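You operate a simulated robot arm through the tools that you are given. There is no shell and no other tool. Be economical: measure what you need, move in short steps, check, and stop when the job is done.

Carry out the task below with a simulated robot arm. There is one attempt and no reset: what you move stays moved.

TASK
Stand the black tin beside the yellow cup. It goes on the side that lies toward x -0.1, y +1.0 (a direction in the base frame), with about 3 cm between them.

It is judged by the outcome, as a careful person would: the job done as asked, and still so three seconds after it is handed in. It fails if anything else is knocked over, pushed out of place, dropped, spilled or broken.

THE ROBOT
A 6-joint arm with a two-finger parallel gripper, fixed in place. Base frame: the origin is at the foot of the arm, x ahead of it, y to its left, z up; the work surface is at about z = 800. Lengths are in mm, angles in degrees, forces in N, time in s.
With the tool pointing down near the work surface it reaches from about 240 to 640 mm from the base axis. Its first joint turns from -66.0 to 66.0 degrees. Payload 2.7 kg.
Tool frame: the origin (TCP) lies between the finger pads and is the grasp point; the fingertips stand 23 mm ahead of it; z points along the fingers, y is the line along which they close. The gripper opens to 94 mm. The fingers are 38 mm wide and 10 mm thick; the gripper's body (54 by 96 mm) begins 39 mm behind the TCP.
Orientation is that of the tool frame in the base frame, as a unit quaternion [x, y, z, w]. With the fingers straight down and closing along the base's y, the tool's x points along the base's -x, its y along +y and its z along -z.

THE INTERFACE
- The arm moves only by the tool drive_tool. Its argument "series" is a list of rows, each a list of 5 numbers: the shift along the tool's x, y, z in units of 500 mm (1.0 is 500 mm), then the turn about the tool's z in units of 90 degrees (1.0 is 90 degrees), then the opening, from 0 (shut) to 1 (fully open). In form: [[dx, dy, dz, yaw, gripper], ...]. A call has 1 to 20 rows; each row is the pose to reach, as a shift and turn from the pose commanded when the call began, along the tool's axes at that moment. A call with a number of a shift or a turn outside -1 to 1 is refused whole. A row lasts 0.2 s, in which the tool goes at most 50 mm and 8.6 degrees; a call with a longer step from one row to the next is refused whole, and so is a gripper value outside its range. A pose out of reach is approached as far as the arm can. The call stops where the force on the tool passes 40 N (or 10 N more than at its start, if that is more) or the arm is blocked; 0.2 s more then pass. The fingers move at their own pace (about 45 mm/s each) and stop on an object; they squeeze with about 40 N. The grip force told is the motor's: it shows also when the fingers shut on nothing. Time passes only in rows, and 0.2 s behind the last, so rows that repeat a pose let the fingers close. It gives the time, the measured TCP pose, the force on the tool (base axes), the opening and the grip force at its end, in the units of the frame above (readings bear some noise), and new pictures: "views" is both (left out), scene, wrist or none.
- Cameras (640 x 400 px; columns grow to the right, rows downward): "scene" is fixed at [73.4, -432.2, 1401.9]; the picture's right is [0.79, -0.61, 0.00], its down [-0.36, -0.47, -0.81] and it looks along [0.49, 0.64, -0.59] (base axes); focal length 314 px, centre (320, 200). "wrist" rides on the gripper at [-39, 0, -44] in the tool frame; the picture's right is [0.00, -1.00, 0.00], its down [0.97, 0.00, -0.24] and it looks along [0.24, 0.00, 0.97] (tool axes); focal length 218 px, centre (320, 200).
- probe_pixels(camera, pixels): for up to 12 pixels [column, row] of the newest picture of that camera ("zoom" is the newest enlarged one), the place [x, y, z] in the base frame of the surface seen there, good to about 2 mm. No time passes.
- close_up(camera, box): a new picture of the part [left, top, right, bottom] of that camera's present view, enlarged. No time passes.
- sign_off(): hands the job in; it is judged then, once.

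Work in short steps. Measure before you move; look again where a grasp or a placing could have gone wrong, and mend it. You have 60 turns and 120 pictures in all, the two below and enlarged ones among them. Open the gripper and draw the arm clear of the work before you hand the job in, unless the task says otherwise; then end with one line.

The tools are called after "Emit:" as a command line: name --pt "numbers of a row" for each row, then --argument value for the rest, lists and objects as JSON in quotes. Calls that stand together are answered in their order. drive_tool: Moves the arm, as the interface text tells. Its arguments: {"type":"object","properties":{"series":{"type":"array","items":{"type":"array","items":{"type":"number"}}},"views":{"type":"string","enum":["both","scene","wrist","none"]}},"required":["series"]} The other tools are called the same way: probe_pixels (camera, pixels) gives the place of the surface under pixels of a picture; close_up (camera, box) takes an enlarged picture of a part of a camera's view; sign_off () hands the job in.

At the start:

```text
t: 0.0
position: [339.4, -63.0, 1083.3]
tool_rot: [0.0, 1.0, 0.001, -0.001]
force: [-0.4, 0.6, 0.2]
gripper_width: 94.2
finger_force: 0.0
```

scene: 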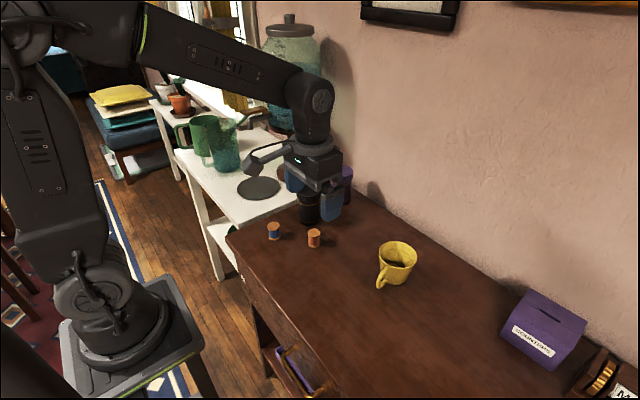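
wrist: 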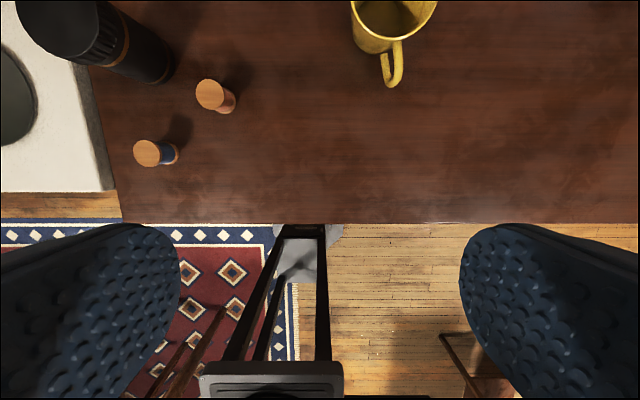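

The black tin seems to be at wrist (110,45), with the yellow cup at (393,25). I'll measure both, plus the spools.

Emit:
probe_pixels --camera "wrist" --pixels '[[60, 20], [100, 40], [150, 60], [175, 70], [360, 20], [375, 48], [430, 15], [390, 80], [210, 95], [150, 152], [300, 100], [110, 190]]'

Emit:
probe_pixels --camera "scene" --pixels '[[381, 249], [415, 250], [396, 244], [395, 283], [410, 275], [381, 286], [308, 215], [347, 185], [312, 232], [272, 228], [375, 190], [303, 195]]'

Emit:
close_up --camera "scene" --box '[240, 140, 440, 300]'

Emit:
close_up --camera "wrist" --box '[0, 0, 240, 150]'

```text
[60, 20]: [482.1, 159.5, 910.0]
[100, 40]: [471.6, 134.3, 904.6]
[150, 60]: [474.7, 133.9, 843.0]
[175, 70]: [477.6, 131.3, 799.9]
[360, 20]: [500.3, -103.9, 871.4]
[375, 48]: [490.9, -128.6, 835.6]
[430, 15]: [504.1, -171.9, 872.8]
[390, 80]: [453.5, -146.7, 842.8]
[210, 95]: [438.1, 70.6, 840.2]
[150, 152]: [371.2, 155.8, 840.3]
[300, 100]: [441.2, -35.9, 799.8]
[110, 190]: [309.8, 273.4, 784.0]
```

```text
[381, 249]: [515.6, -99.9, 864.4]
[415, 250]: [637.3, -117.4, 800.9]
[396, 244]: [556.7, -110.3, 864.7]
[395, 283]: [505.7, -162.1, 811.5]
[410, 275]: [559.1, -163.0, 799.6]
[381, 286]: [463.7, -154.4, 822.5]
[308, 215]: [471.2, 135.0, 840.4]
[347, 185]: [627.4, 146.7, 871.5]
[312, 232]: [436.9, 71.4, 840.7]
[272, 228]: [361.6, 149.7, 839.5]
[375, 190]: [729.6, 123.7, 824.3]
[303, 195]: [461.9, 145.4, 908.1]
```

```text
2.50 times, centred on (340, 220) of scene
```

zoom: 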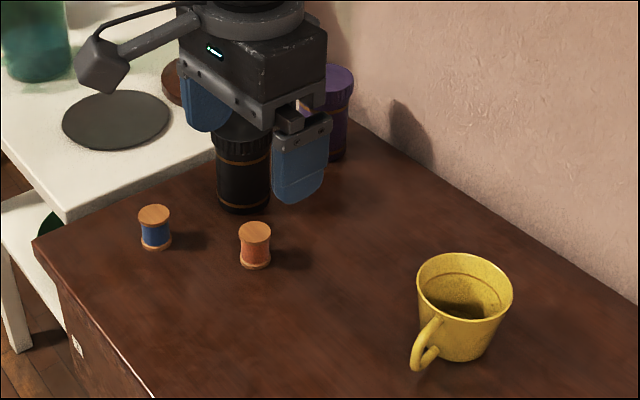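

```text
2.67 times, centred on (120, 75) of wrist
```

zoom: 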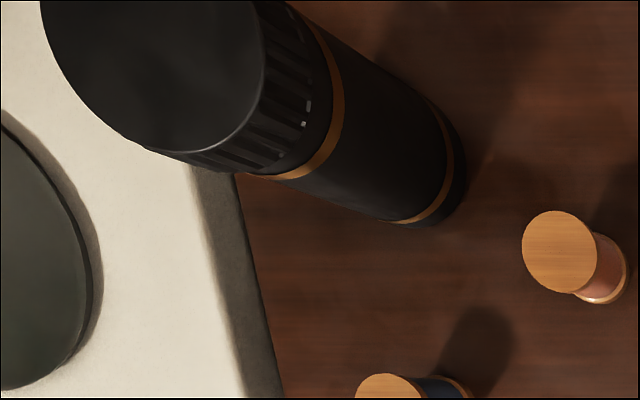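

The tin is tall and close to the gripper, so I'll shift up and forward for a better view of it and the cup.

Emit:
drive_tool --pt "0 0 -0.08 0 1" --pt "-0.06 0.04 -0.12 0 1" --pt "-0.12 0.08 -0.14 0 1" --pt "-0.18 0.12 -0.14 0 1" --pt "-0.18 0.12 -0.14 0 1"

```text
t: 1.2
position: [430.7, -2.2, 1152.9]
tool_rot: [0.0, 1.0, 0.001, -0.001]
force: [0.2, -0.7, -0.7]
gripper_width: 94.1
finger_force: 0.1
```

scene: 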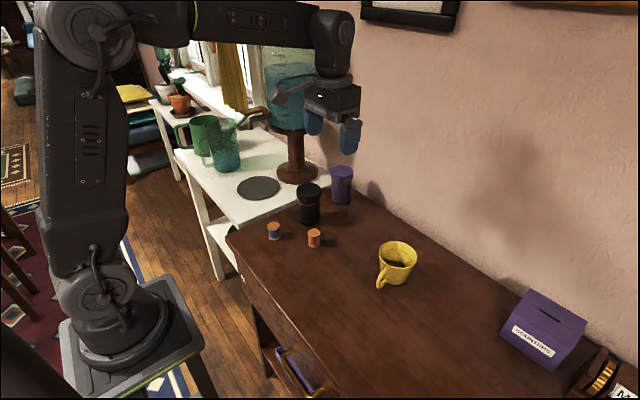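
wrist: 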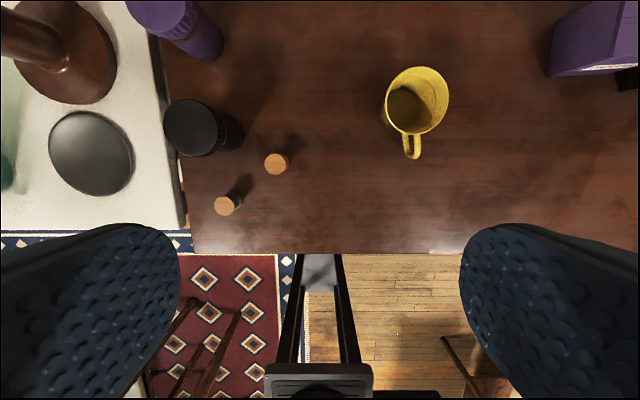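

Emit:
close_up --camera "wrist" --box '[140, 60, 300, 220]'

Emit:
probe_pixels --camera "wrist" --pixels '[[192, 130], [167, 128], [190, 102], [190, 154], [215, 130], [238, 135], [388, 95], [448, 95], [418, 69], [410, 132], [413, 155], [405, 105]]'

Emit:
close_up --camera "scene" --box '[250, 150, 430, 300]'

Emit:
probe_pixels --camera "scene" --pixels '[[308, 187], [298, 188], [319, 188], [308, 202], [308, 220], [299, 215], [317, 215], [343, 170], [340, 198]]'

```text
2.50 times, centred on (220, 140) of wrist
```

zoom: 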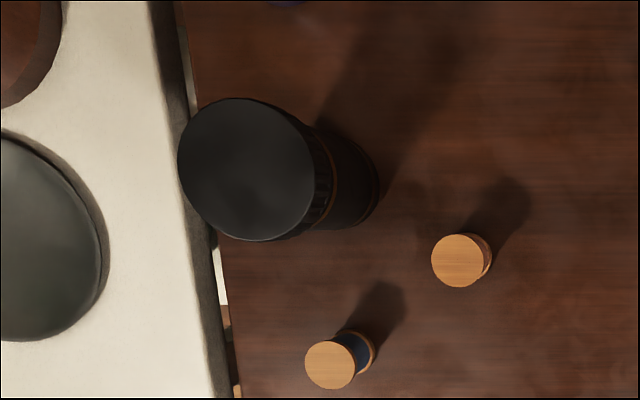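

```text
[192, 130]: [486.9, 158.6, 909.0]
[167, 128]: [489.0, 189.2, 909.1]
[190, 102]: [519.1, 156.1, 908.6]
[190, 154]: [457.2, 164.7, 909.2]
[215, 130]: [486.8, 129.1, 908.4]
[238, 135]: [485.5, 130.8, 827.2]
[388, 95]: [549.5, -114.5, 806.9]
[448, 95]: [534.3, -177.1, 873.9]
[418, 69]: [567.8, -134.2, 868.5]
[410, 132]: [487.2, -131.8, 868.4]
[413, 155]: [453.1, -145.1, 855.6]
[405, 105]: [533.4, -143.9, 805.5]
```

```text
2.67 times, centred on (340, 225) of scene
```

zoom: 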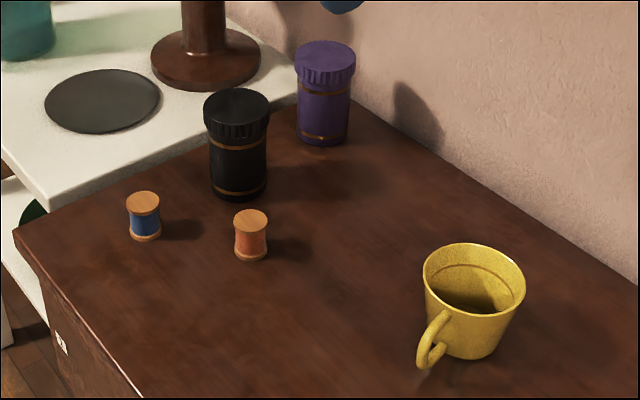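

```text
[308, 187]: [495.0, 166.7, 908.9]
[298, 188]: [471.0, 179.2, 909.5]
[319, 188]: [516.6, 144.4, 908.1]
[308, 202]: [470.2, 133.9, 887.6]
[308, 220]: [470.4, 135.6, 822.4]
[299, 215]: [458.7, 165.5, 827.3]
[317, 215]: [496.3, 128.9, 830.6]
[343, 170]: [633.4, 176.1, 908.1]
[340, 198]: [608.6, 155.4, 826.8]
```

Tin: centre about (488,159), lid radius about 31.5, top z 909. Cup: centre about (527,-137), rim radius about 41. I'll check the protrusion on the gripper near scene (265,110), and the jar on the left, before choosing the yaw.

Emit:
close_up --camera "scene" --box '[220, 30, 380, 190]'

Emit:
probe_pixels --camera "scene" --pixels '[[255, 117], [290, 95], [297, 150], [290, 100], [242, 120], [340, 100], [375, 262], [403, 243], [379, 250], [416, 257], [300, 172], [275, 125]]'

```text
2.50 times, centred on (300, 110) of scene
```

zoom: 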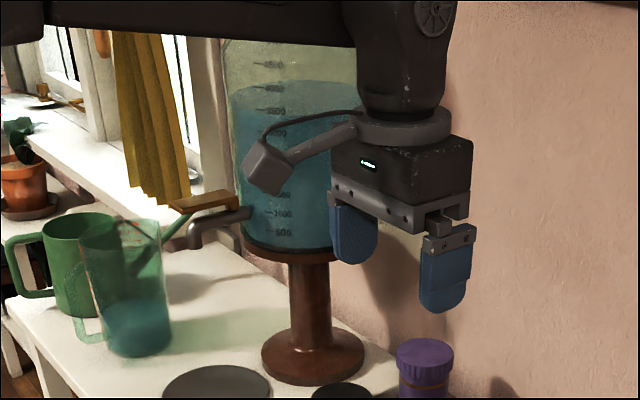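

```text
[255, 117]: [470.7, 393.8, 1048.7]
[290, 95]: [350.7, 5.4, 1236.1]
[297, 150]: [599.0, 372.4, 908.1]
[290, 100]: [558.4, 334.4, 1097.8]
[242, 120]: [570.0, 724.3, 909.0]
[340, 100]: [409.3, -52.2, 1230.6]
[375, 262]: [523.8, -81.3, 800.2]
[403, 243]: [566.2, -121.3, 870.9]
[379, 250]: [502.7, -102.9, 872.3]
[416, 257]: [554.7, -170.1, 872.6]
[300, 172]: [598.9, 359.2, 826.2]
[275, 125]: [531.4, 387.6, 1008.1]
```

The gripper protrusion sits on tool +x, well above the cup rim. I'll yaw -90° so the fingers close along base x, and hover above the tin.

Emit:
drive_tool --pt "-0.01 0.03 0 -0.09 1" --pt "-0.02 0.06 0 -0.18 1" --pt "-0.03 0.09 0 -0.27 1" --pt "-0.04 0.12 0 -0.36 1" --pt "-0.05 0.15 0.03 -0.45 1" --pt "-0.06 0.18 0.07 -0.54 1" --pt "-0.07 0.21 0.11 -0.63 1" --pt "-0.08 0.24 0.15 -0.72 1" --pt "-0.09 0.27 0.19 -0.81 1" --pt "-0.1 0.3 0.23 -0.9 1" --pt "-0.115 0.324 0.28 -0.98 1" --pt "-0.115 0.324 0.32 -1 1" --pt "-0.115 0.324 0.32 -1 1"

```text
t: 4.0
position: [486.3, 159.9, 990.0]
tool_rot: [0.708, -0.706, 0.0, 0.0]
force: [-0.7, -0.5, -0.6]
gripper_width: 94.1
finger_force: 0.1
```

scene: 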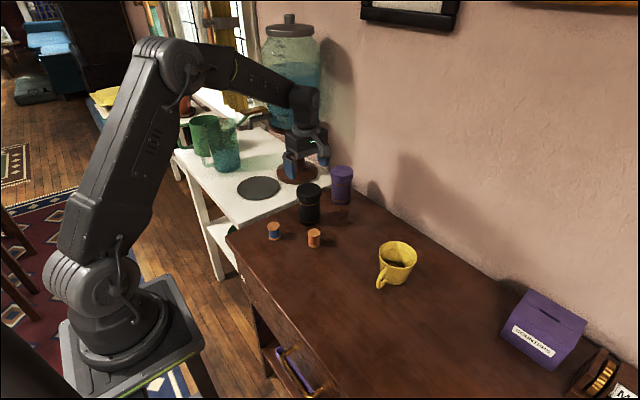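
wrist: 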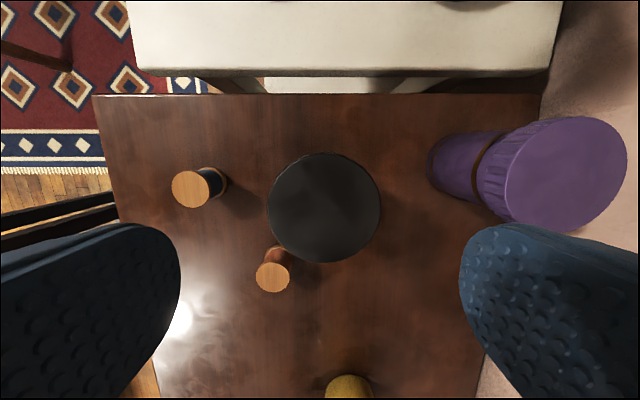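

The lid centre is at column 323 and the purple tin is clear of the right finger. I'll confirm the centre.

Emit:
probe_pixels --camera "wrist" --pixels '[[270, 207], [377, 207], [323, 157], [323, 258], [432, 155], [540, 170]]'

```text
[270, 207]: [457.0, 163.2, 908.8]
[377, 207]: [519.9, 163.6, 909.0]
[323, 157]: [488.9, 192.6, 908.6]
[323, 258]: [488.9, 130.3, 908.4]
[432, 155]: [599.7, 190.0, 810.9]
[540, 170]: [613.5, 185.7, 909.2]
```

Centre is (488.7,161.4). I'll descend to z about 881.

Emit:
drive_tool --pt "-0.004 -0.004 0.05 0 1" --pt "-0.004 -0.004 0.1 0 1" --pt "-0.004 -0.004 0.14 0 1" --pt "-0.004 -0.004 0.18 0 1" --pt "-0.004 -0.004 0.2 0 1" --pt "-0.004 -0.004 0.218 0 1" --pt "-0.004 -0.004 0.218 0 1"

```text
t: 5.6
position: [489.4, 160.1, 884.6]
tool_rot: [-0.707, 0.707, 0.0, 0.0]
force: [-0.4, 0.2, 0.2]
gripper_width: 94.1
finger_force: 0.0
```

scene: 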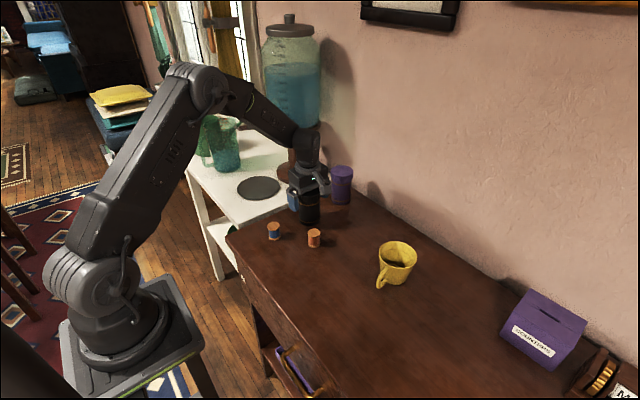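
wrist: 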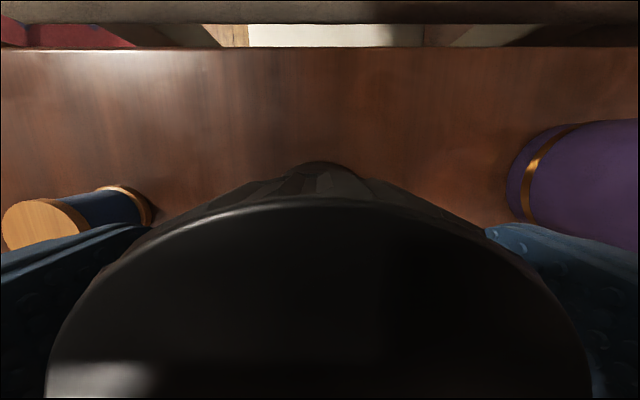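

Everything is centred and clear. Closing on the tin.

Emit:
drive_tool --pt "0 0 0 0 0.6" --pt "0 0 0 0 0.4" --pt "0 0 0 0 0.3" --pt "0 0 0 0 0.3" --pt "0 0 0 0 0.3" --pt "0 0 0 0 0.3" --views "none"

```text
t: 7.0
position: [490.4, 159.5, 884.3]
tool_rot: [-0.707, 0.707, 0.0, 0.0]
force: [-0.4, -0.9, 0.2]
gripper_width: 68.1
finger_force: 40.2
```

Gripped at 68 mm wide with 40 N. I'll lift a little and check.

Emit:
drive_tool --pt "0 0 -0.02 0 0.3" --pt "0 0 -0.06 0 0.3" --pt "0 0 -0.12 0 0.3" --pt "0 0 -0.18 0 0.3" --pt "0 0 -0.22 0 0.3" --pt "0 0 -0.22 0 0.3"

```text
t: 8.4
position: [489.3, 158.7, 995.0]
tool_rot: [-0.707, 0.707, 0.001, 0.0]
force: [-1.1, 0.3, -2.2]
gripper_width: 68.1
finger_force: 40.1
```

scene: 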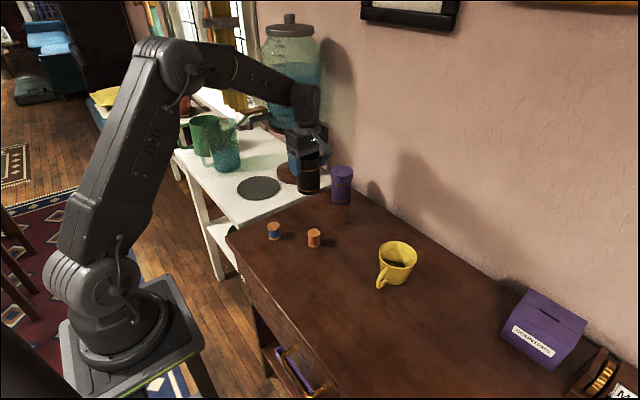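
wrist: 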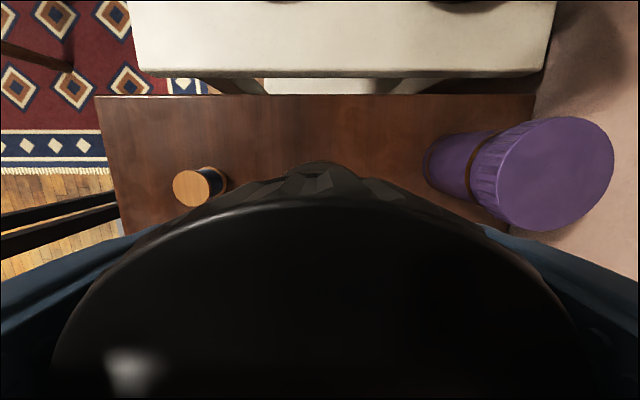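

The tin is held and its bottom is about 110 mm up. I'll carry it to above the target, tin centre about (517,-34.5), in modest steps.

Emit:
drive_tool --pt "0.02 0 0 0 0.3" --pt "0.06 -0.01 0 0 0.3" --pt "0.11 -0.02 0 0 0.3" --pt "0.16 -0.03 0 0 0.3" --pt "0.21 -0.04 0 0 0.3" --pt "0.26 -0.05 0 0 0.3" --pt "0.31 -0.055 0 0 0.3" --pt "0.35 -0.055 0 0 0.3" --pt "0.38 -0.055 0 0 0.3" --pt "0.389 -0.055 0 0 0.3" --pt "0.389 -0.055 0.03 0 0.3" --pt "0.389 -0.055 0.07 0 0.3" --pt "0.389 -0.055 0.11 0 0.3" --pt "0.389 -0.055 0.14 0 0.3" --pt "0.389 -0.055 0.14 0 0.3"

Emit:
close_up --camera "scene" --box '[290, 140, 450, 300]'

```text
t: 11.6
position: [516.7, -32.9, 924.8]
tool_rot: [-0.707, 0.708, 0.0, 0.0]
force: [1.0, 0.1, -1.3]
gripper_width: 67.6
finger_force: 40.4
```

scene: 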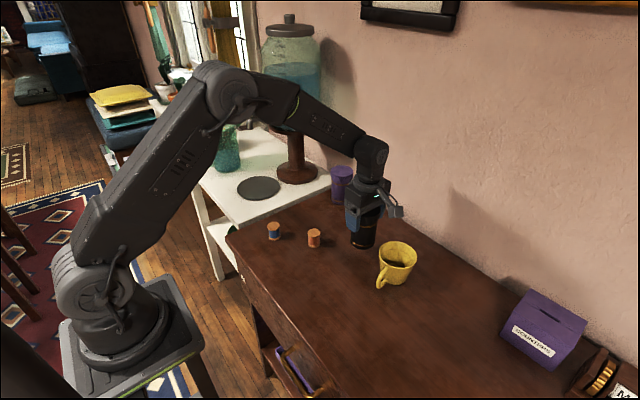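
wrist: 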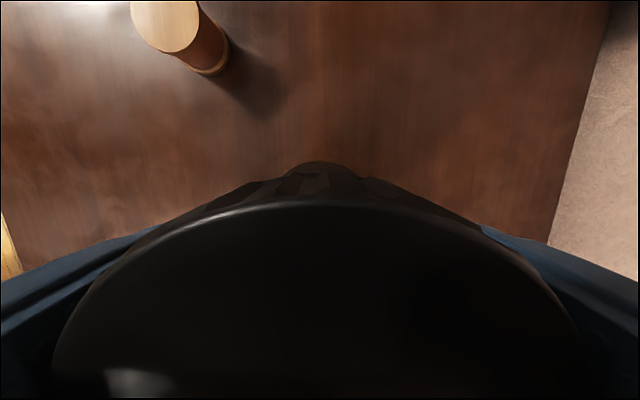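

```text
2.50 times, centred on (370, 220) of scene
```

zoom: 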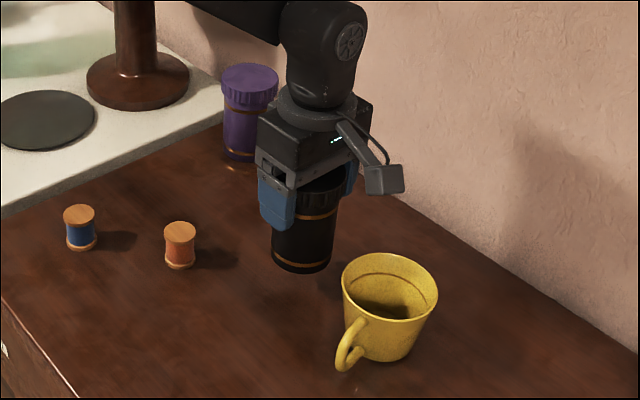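

Clear of the cup, with the tin's bottom near z 840. I'll measure the actual gap before lowering.

Emit:
probe_pixels --camera "zoom" --pixels '[[278, 245], [303, 245], [328, 245], [310, 215], [345, 275], [360, 262], [390, 256], [435, 285], [390, 318], [432, 300], [380, 175]]'

```text
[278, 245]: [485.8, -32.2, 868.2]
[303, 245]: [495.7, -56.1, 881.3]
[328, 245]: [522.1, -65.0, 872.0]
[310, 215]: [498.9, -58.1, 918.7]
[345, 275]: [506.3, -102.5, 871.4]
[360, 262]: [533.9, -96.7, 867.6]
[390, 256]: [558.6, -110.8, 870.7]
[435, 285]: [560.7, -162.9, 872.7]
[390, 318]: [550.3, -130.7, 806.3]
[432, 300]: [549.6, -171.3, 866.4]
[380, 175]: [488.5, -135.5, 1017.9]
```

The gap would be about 30 mm (tin centre about (516,-35)), which is right. I'll lower 40 mm gently.

Emit:
drive_tool --pt "0 0 0.02 0 0.3" --pt "0 0 0.04 0 0.3" --pt "0 0 0.06 0 0.3" --pt "0 0 0.07 0 0.3" --pt "0 0 0.075 0 0.3" --pt "0 0 0.079 0 0.3" --pt "0 0 0.079 0 0.3"

Emit:
close_up --camera "scene" --box '[310, 160, 430, 300]'

```text
t: 13.2
position: [518.0, -34.1, 885.0]
tool_rot: [-0.707, 0.707, 0.0, -0.001]
force: [0.3, 0.5, -1.1]
gripper_width: 67.7
finger_force: 40.2
```

scene: 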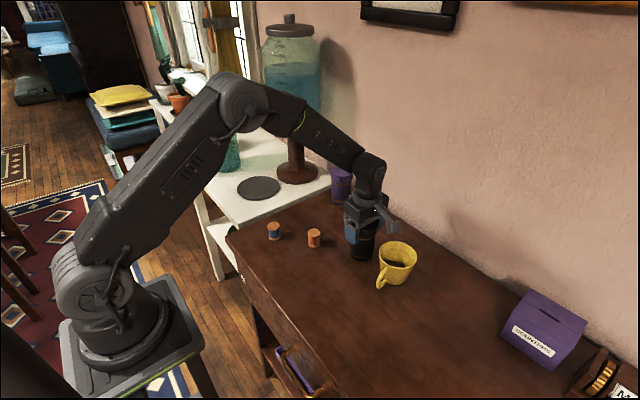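
wrist: 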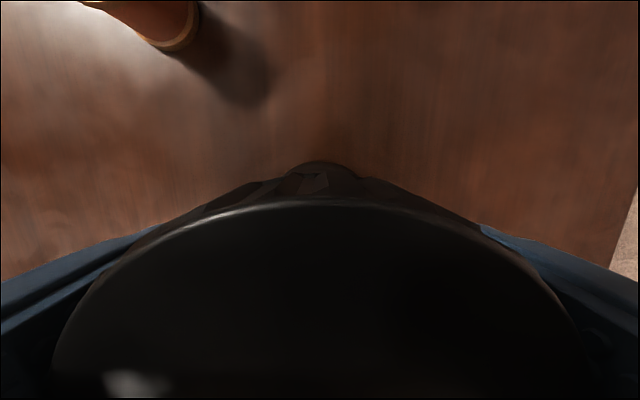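

```text
2.86 times, centred on (370, 230) of scene
```

zoom: 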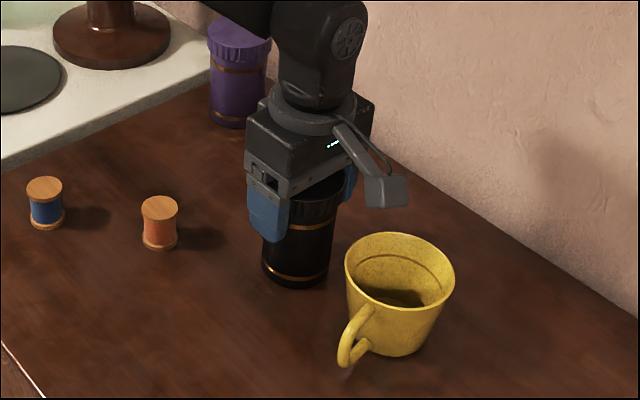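

No clear contact yet, so I'll lower in 0.5 mm increments and watch the force.

Emit:
drive_tool --pt "0 0 0.001 0 0.3" --pt "0 0 0.002 0 0.3" --pt "0 0 0.003 0 0.3" --pt "0 0 0.003 0 0.3" --views "none"

```text
t: 14.2
position: [517.3, -33.2, 883.6]
tool_rot: [-0.707, 0.707, -0.001, 0.001]
force: [1.4, -0.4, 3.9]
gripper_width: 67.6
finger_force: 40.8
```

The force is now +3.9 N, so the tin is on the table. I'll open slowly, then rise.

Emit:
drive_tool --pt "0 0 0.003 0 0.74" --pt "0 0 0.003 0 0.8" --pt "0 0 0.003 0 0.9" --pt "0 0 0.003 0 1" --pt "0 0 0.003 0 1" --pt "0 0 0.003 0 1" --views "wrist"

```text
t: 15.6
position: [517.5, -33.8, 882.4]
tool_rot: [-0.707, 0.708, 0.0, 0.001]
force: [0.8, 0.4, 0.1]
gripper_width: 94.1
finger_force: 0.1
```

wrist: 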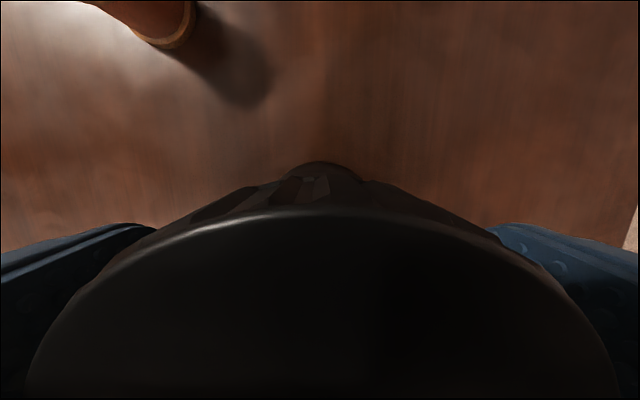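

Fully open and the tin is standing. I'll rise straight up, then draw back toward +y.

Emit:
drive_tool --pt "0 0 -0.03 0 1" --pt "0 0 -0.08 0 1" --pt "0 0 -0.15 0 1" --pt "0 0 -0.22 0 1" --pt "0 0 -0.3 0 1" --pt "-0.06 0.04 -0.34 0 1" --pt "-0.12 0.1 -0.34 0 1" --pt "-0.18 0.16 -0.34 0 1" --pt "-0.18 0.2 -0.34 0 1" --pt "-0.18 0.2 -0.34 0 1"

Emit:
close_up --camera "scene" --box '[310, 160, 450, 300]'

Emit:
probe_pixels --camera "scene" --pixels '[[362, 215], [362, 245], [371, 243], [354, 243], [380, 250], [397, 244], [415, 260], [371, 252]]'

```text
t: 17.8
position: [415.2, 58.4, 1051.4]
tool_rot: [0.708, -0.707, -0.001, 0.0]
force: [0.0, -0.2, -0.1]
gripper_width: 93.9
finger_force: 0.1
```

scene: 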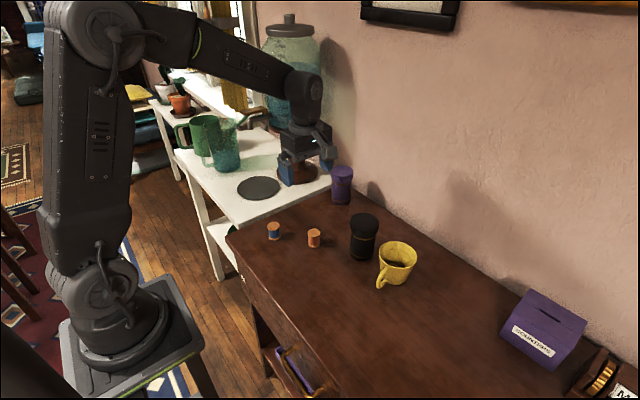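
wrist: 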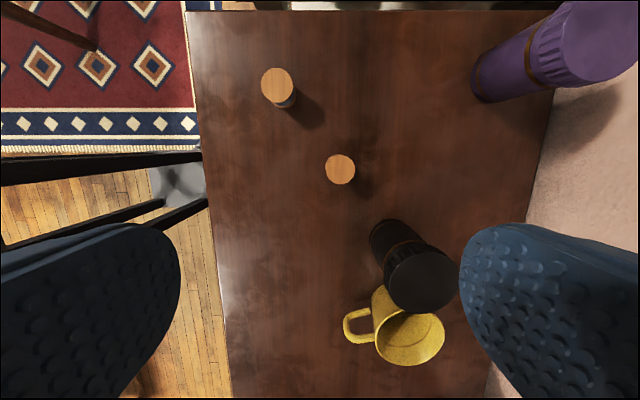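

```text
2.86 times, centred on (380, 230) of scene
```

zoom: 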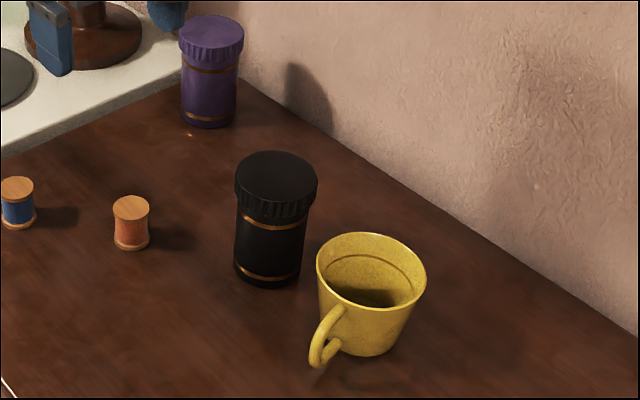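

```text
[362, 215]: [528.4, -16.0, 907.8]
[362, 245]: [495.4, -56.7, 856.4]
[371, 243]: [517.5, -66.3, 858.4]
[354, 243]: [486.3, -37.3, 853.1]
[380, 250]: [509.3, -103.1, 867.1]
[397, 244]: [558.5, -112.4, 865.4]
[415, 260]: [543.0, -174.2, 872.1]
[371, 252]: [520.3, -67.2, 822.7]
```

The tin stands upright at about (516,-36). The gap to the cup is about 3 cm, nothing else has moved, and the arm is clear.

Emit:
sign_off

```text
The job is handed in.
```

The black tin now stands upright on the side of the yellow cup you asked for, about 3 cm from it. Nothing else was moved, and the gripper is open and clear of the work.
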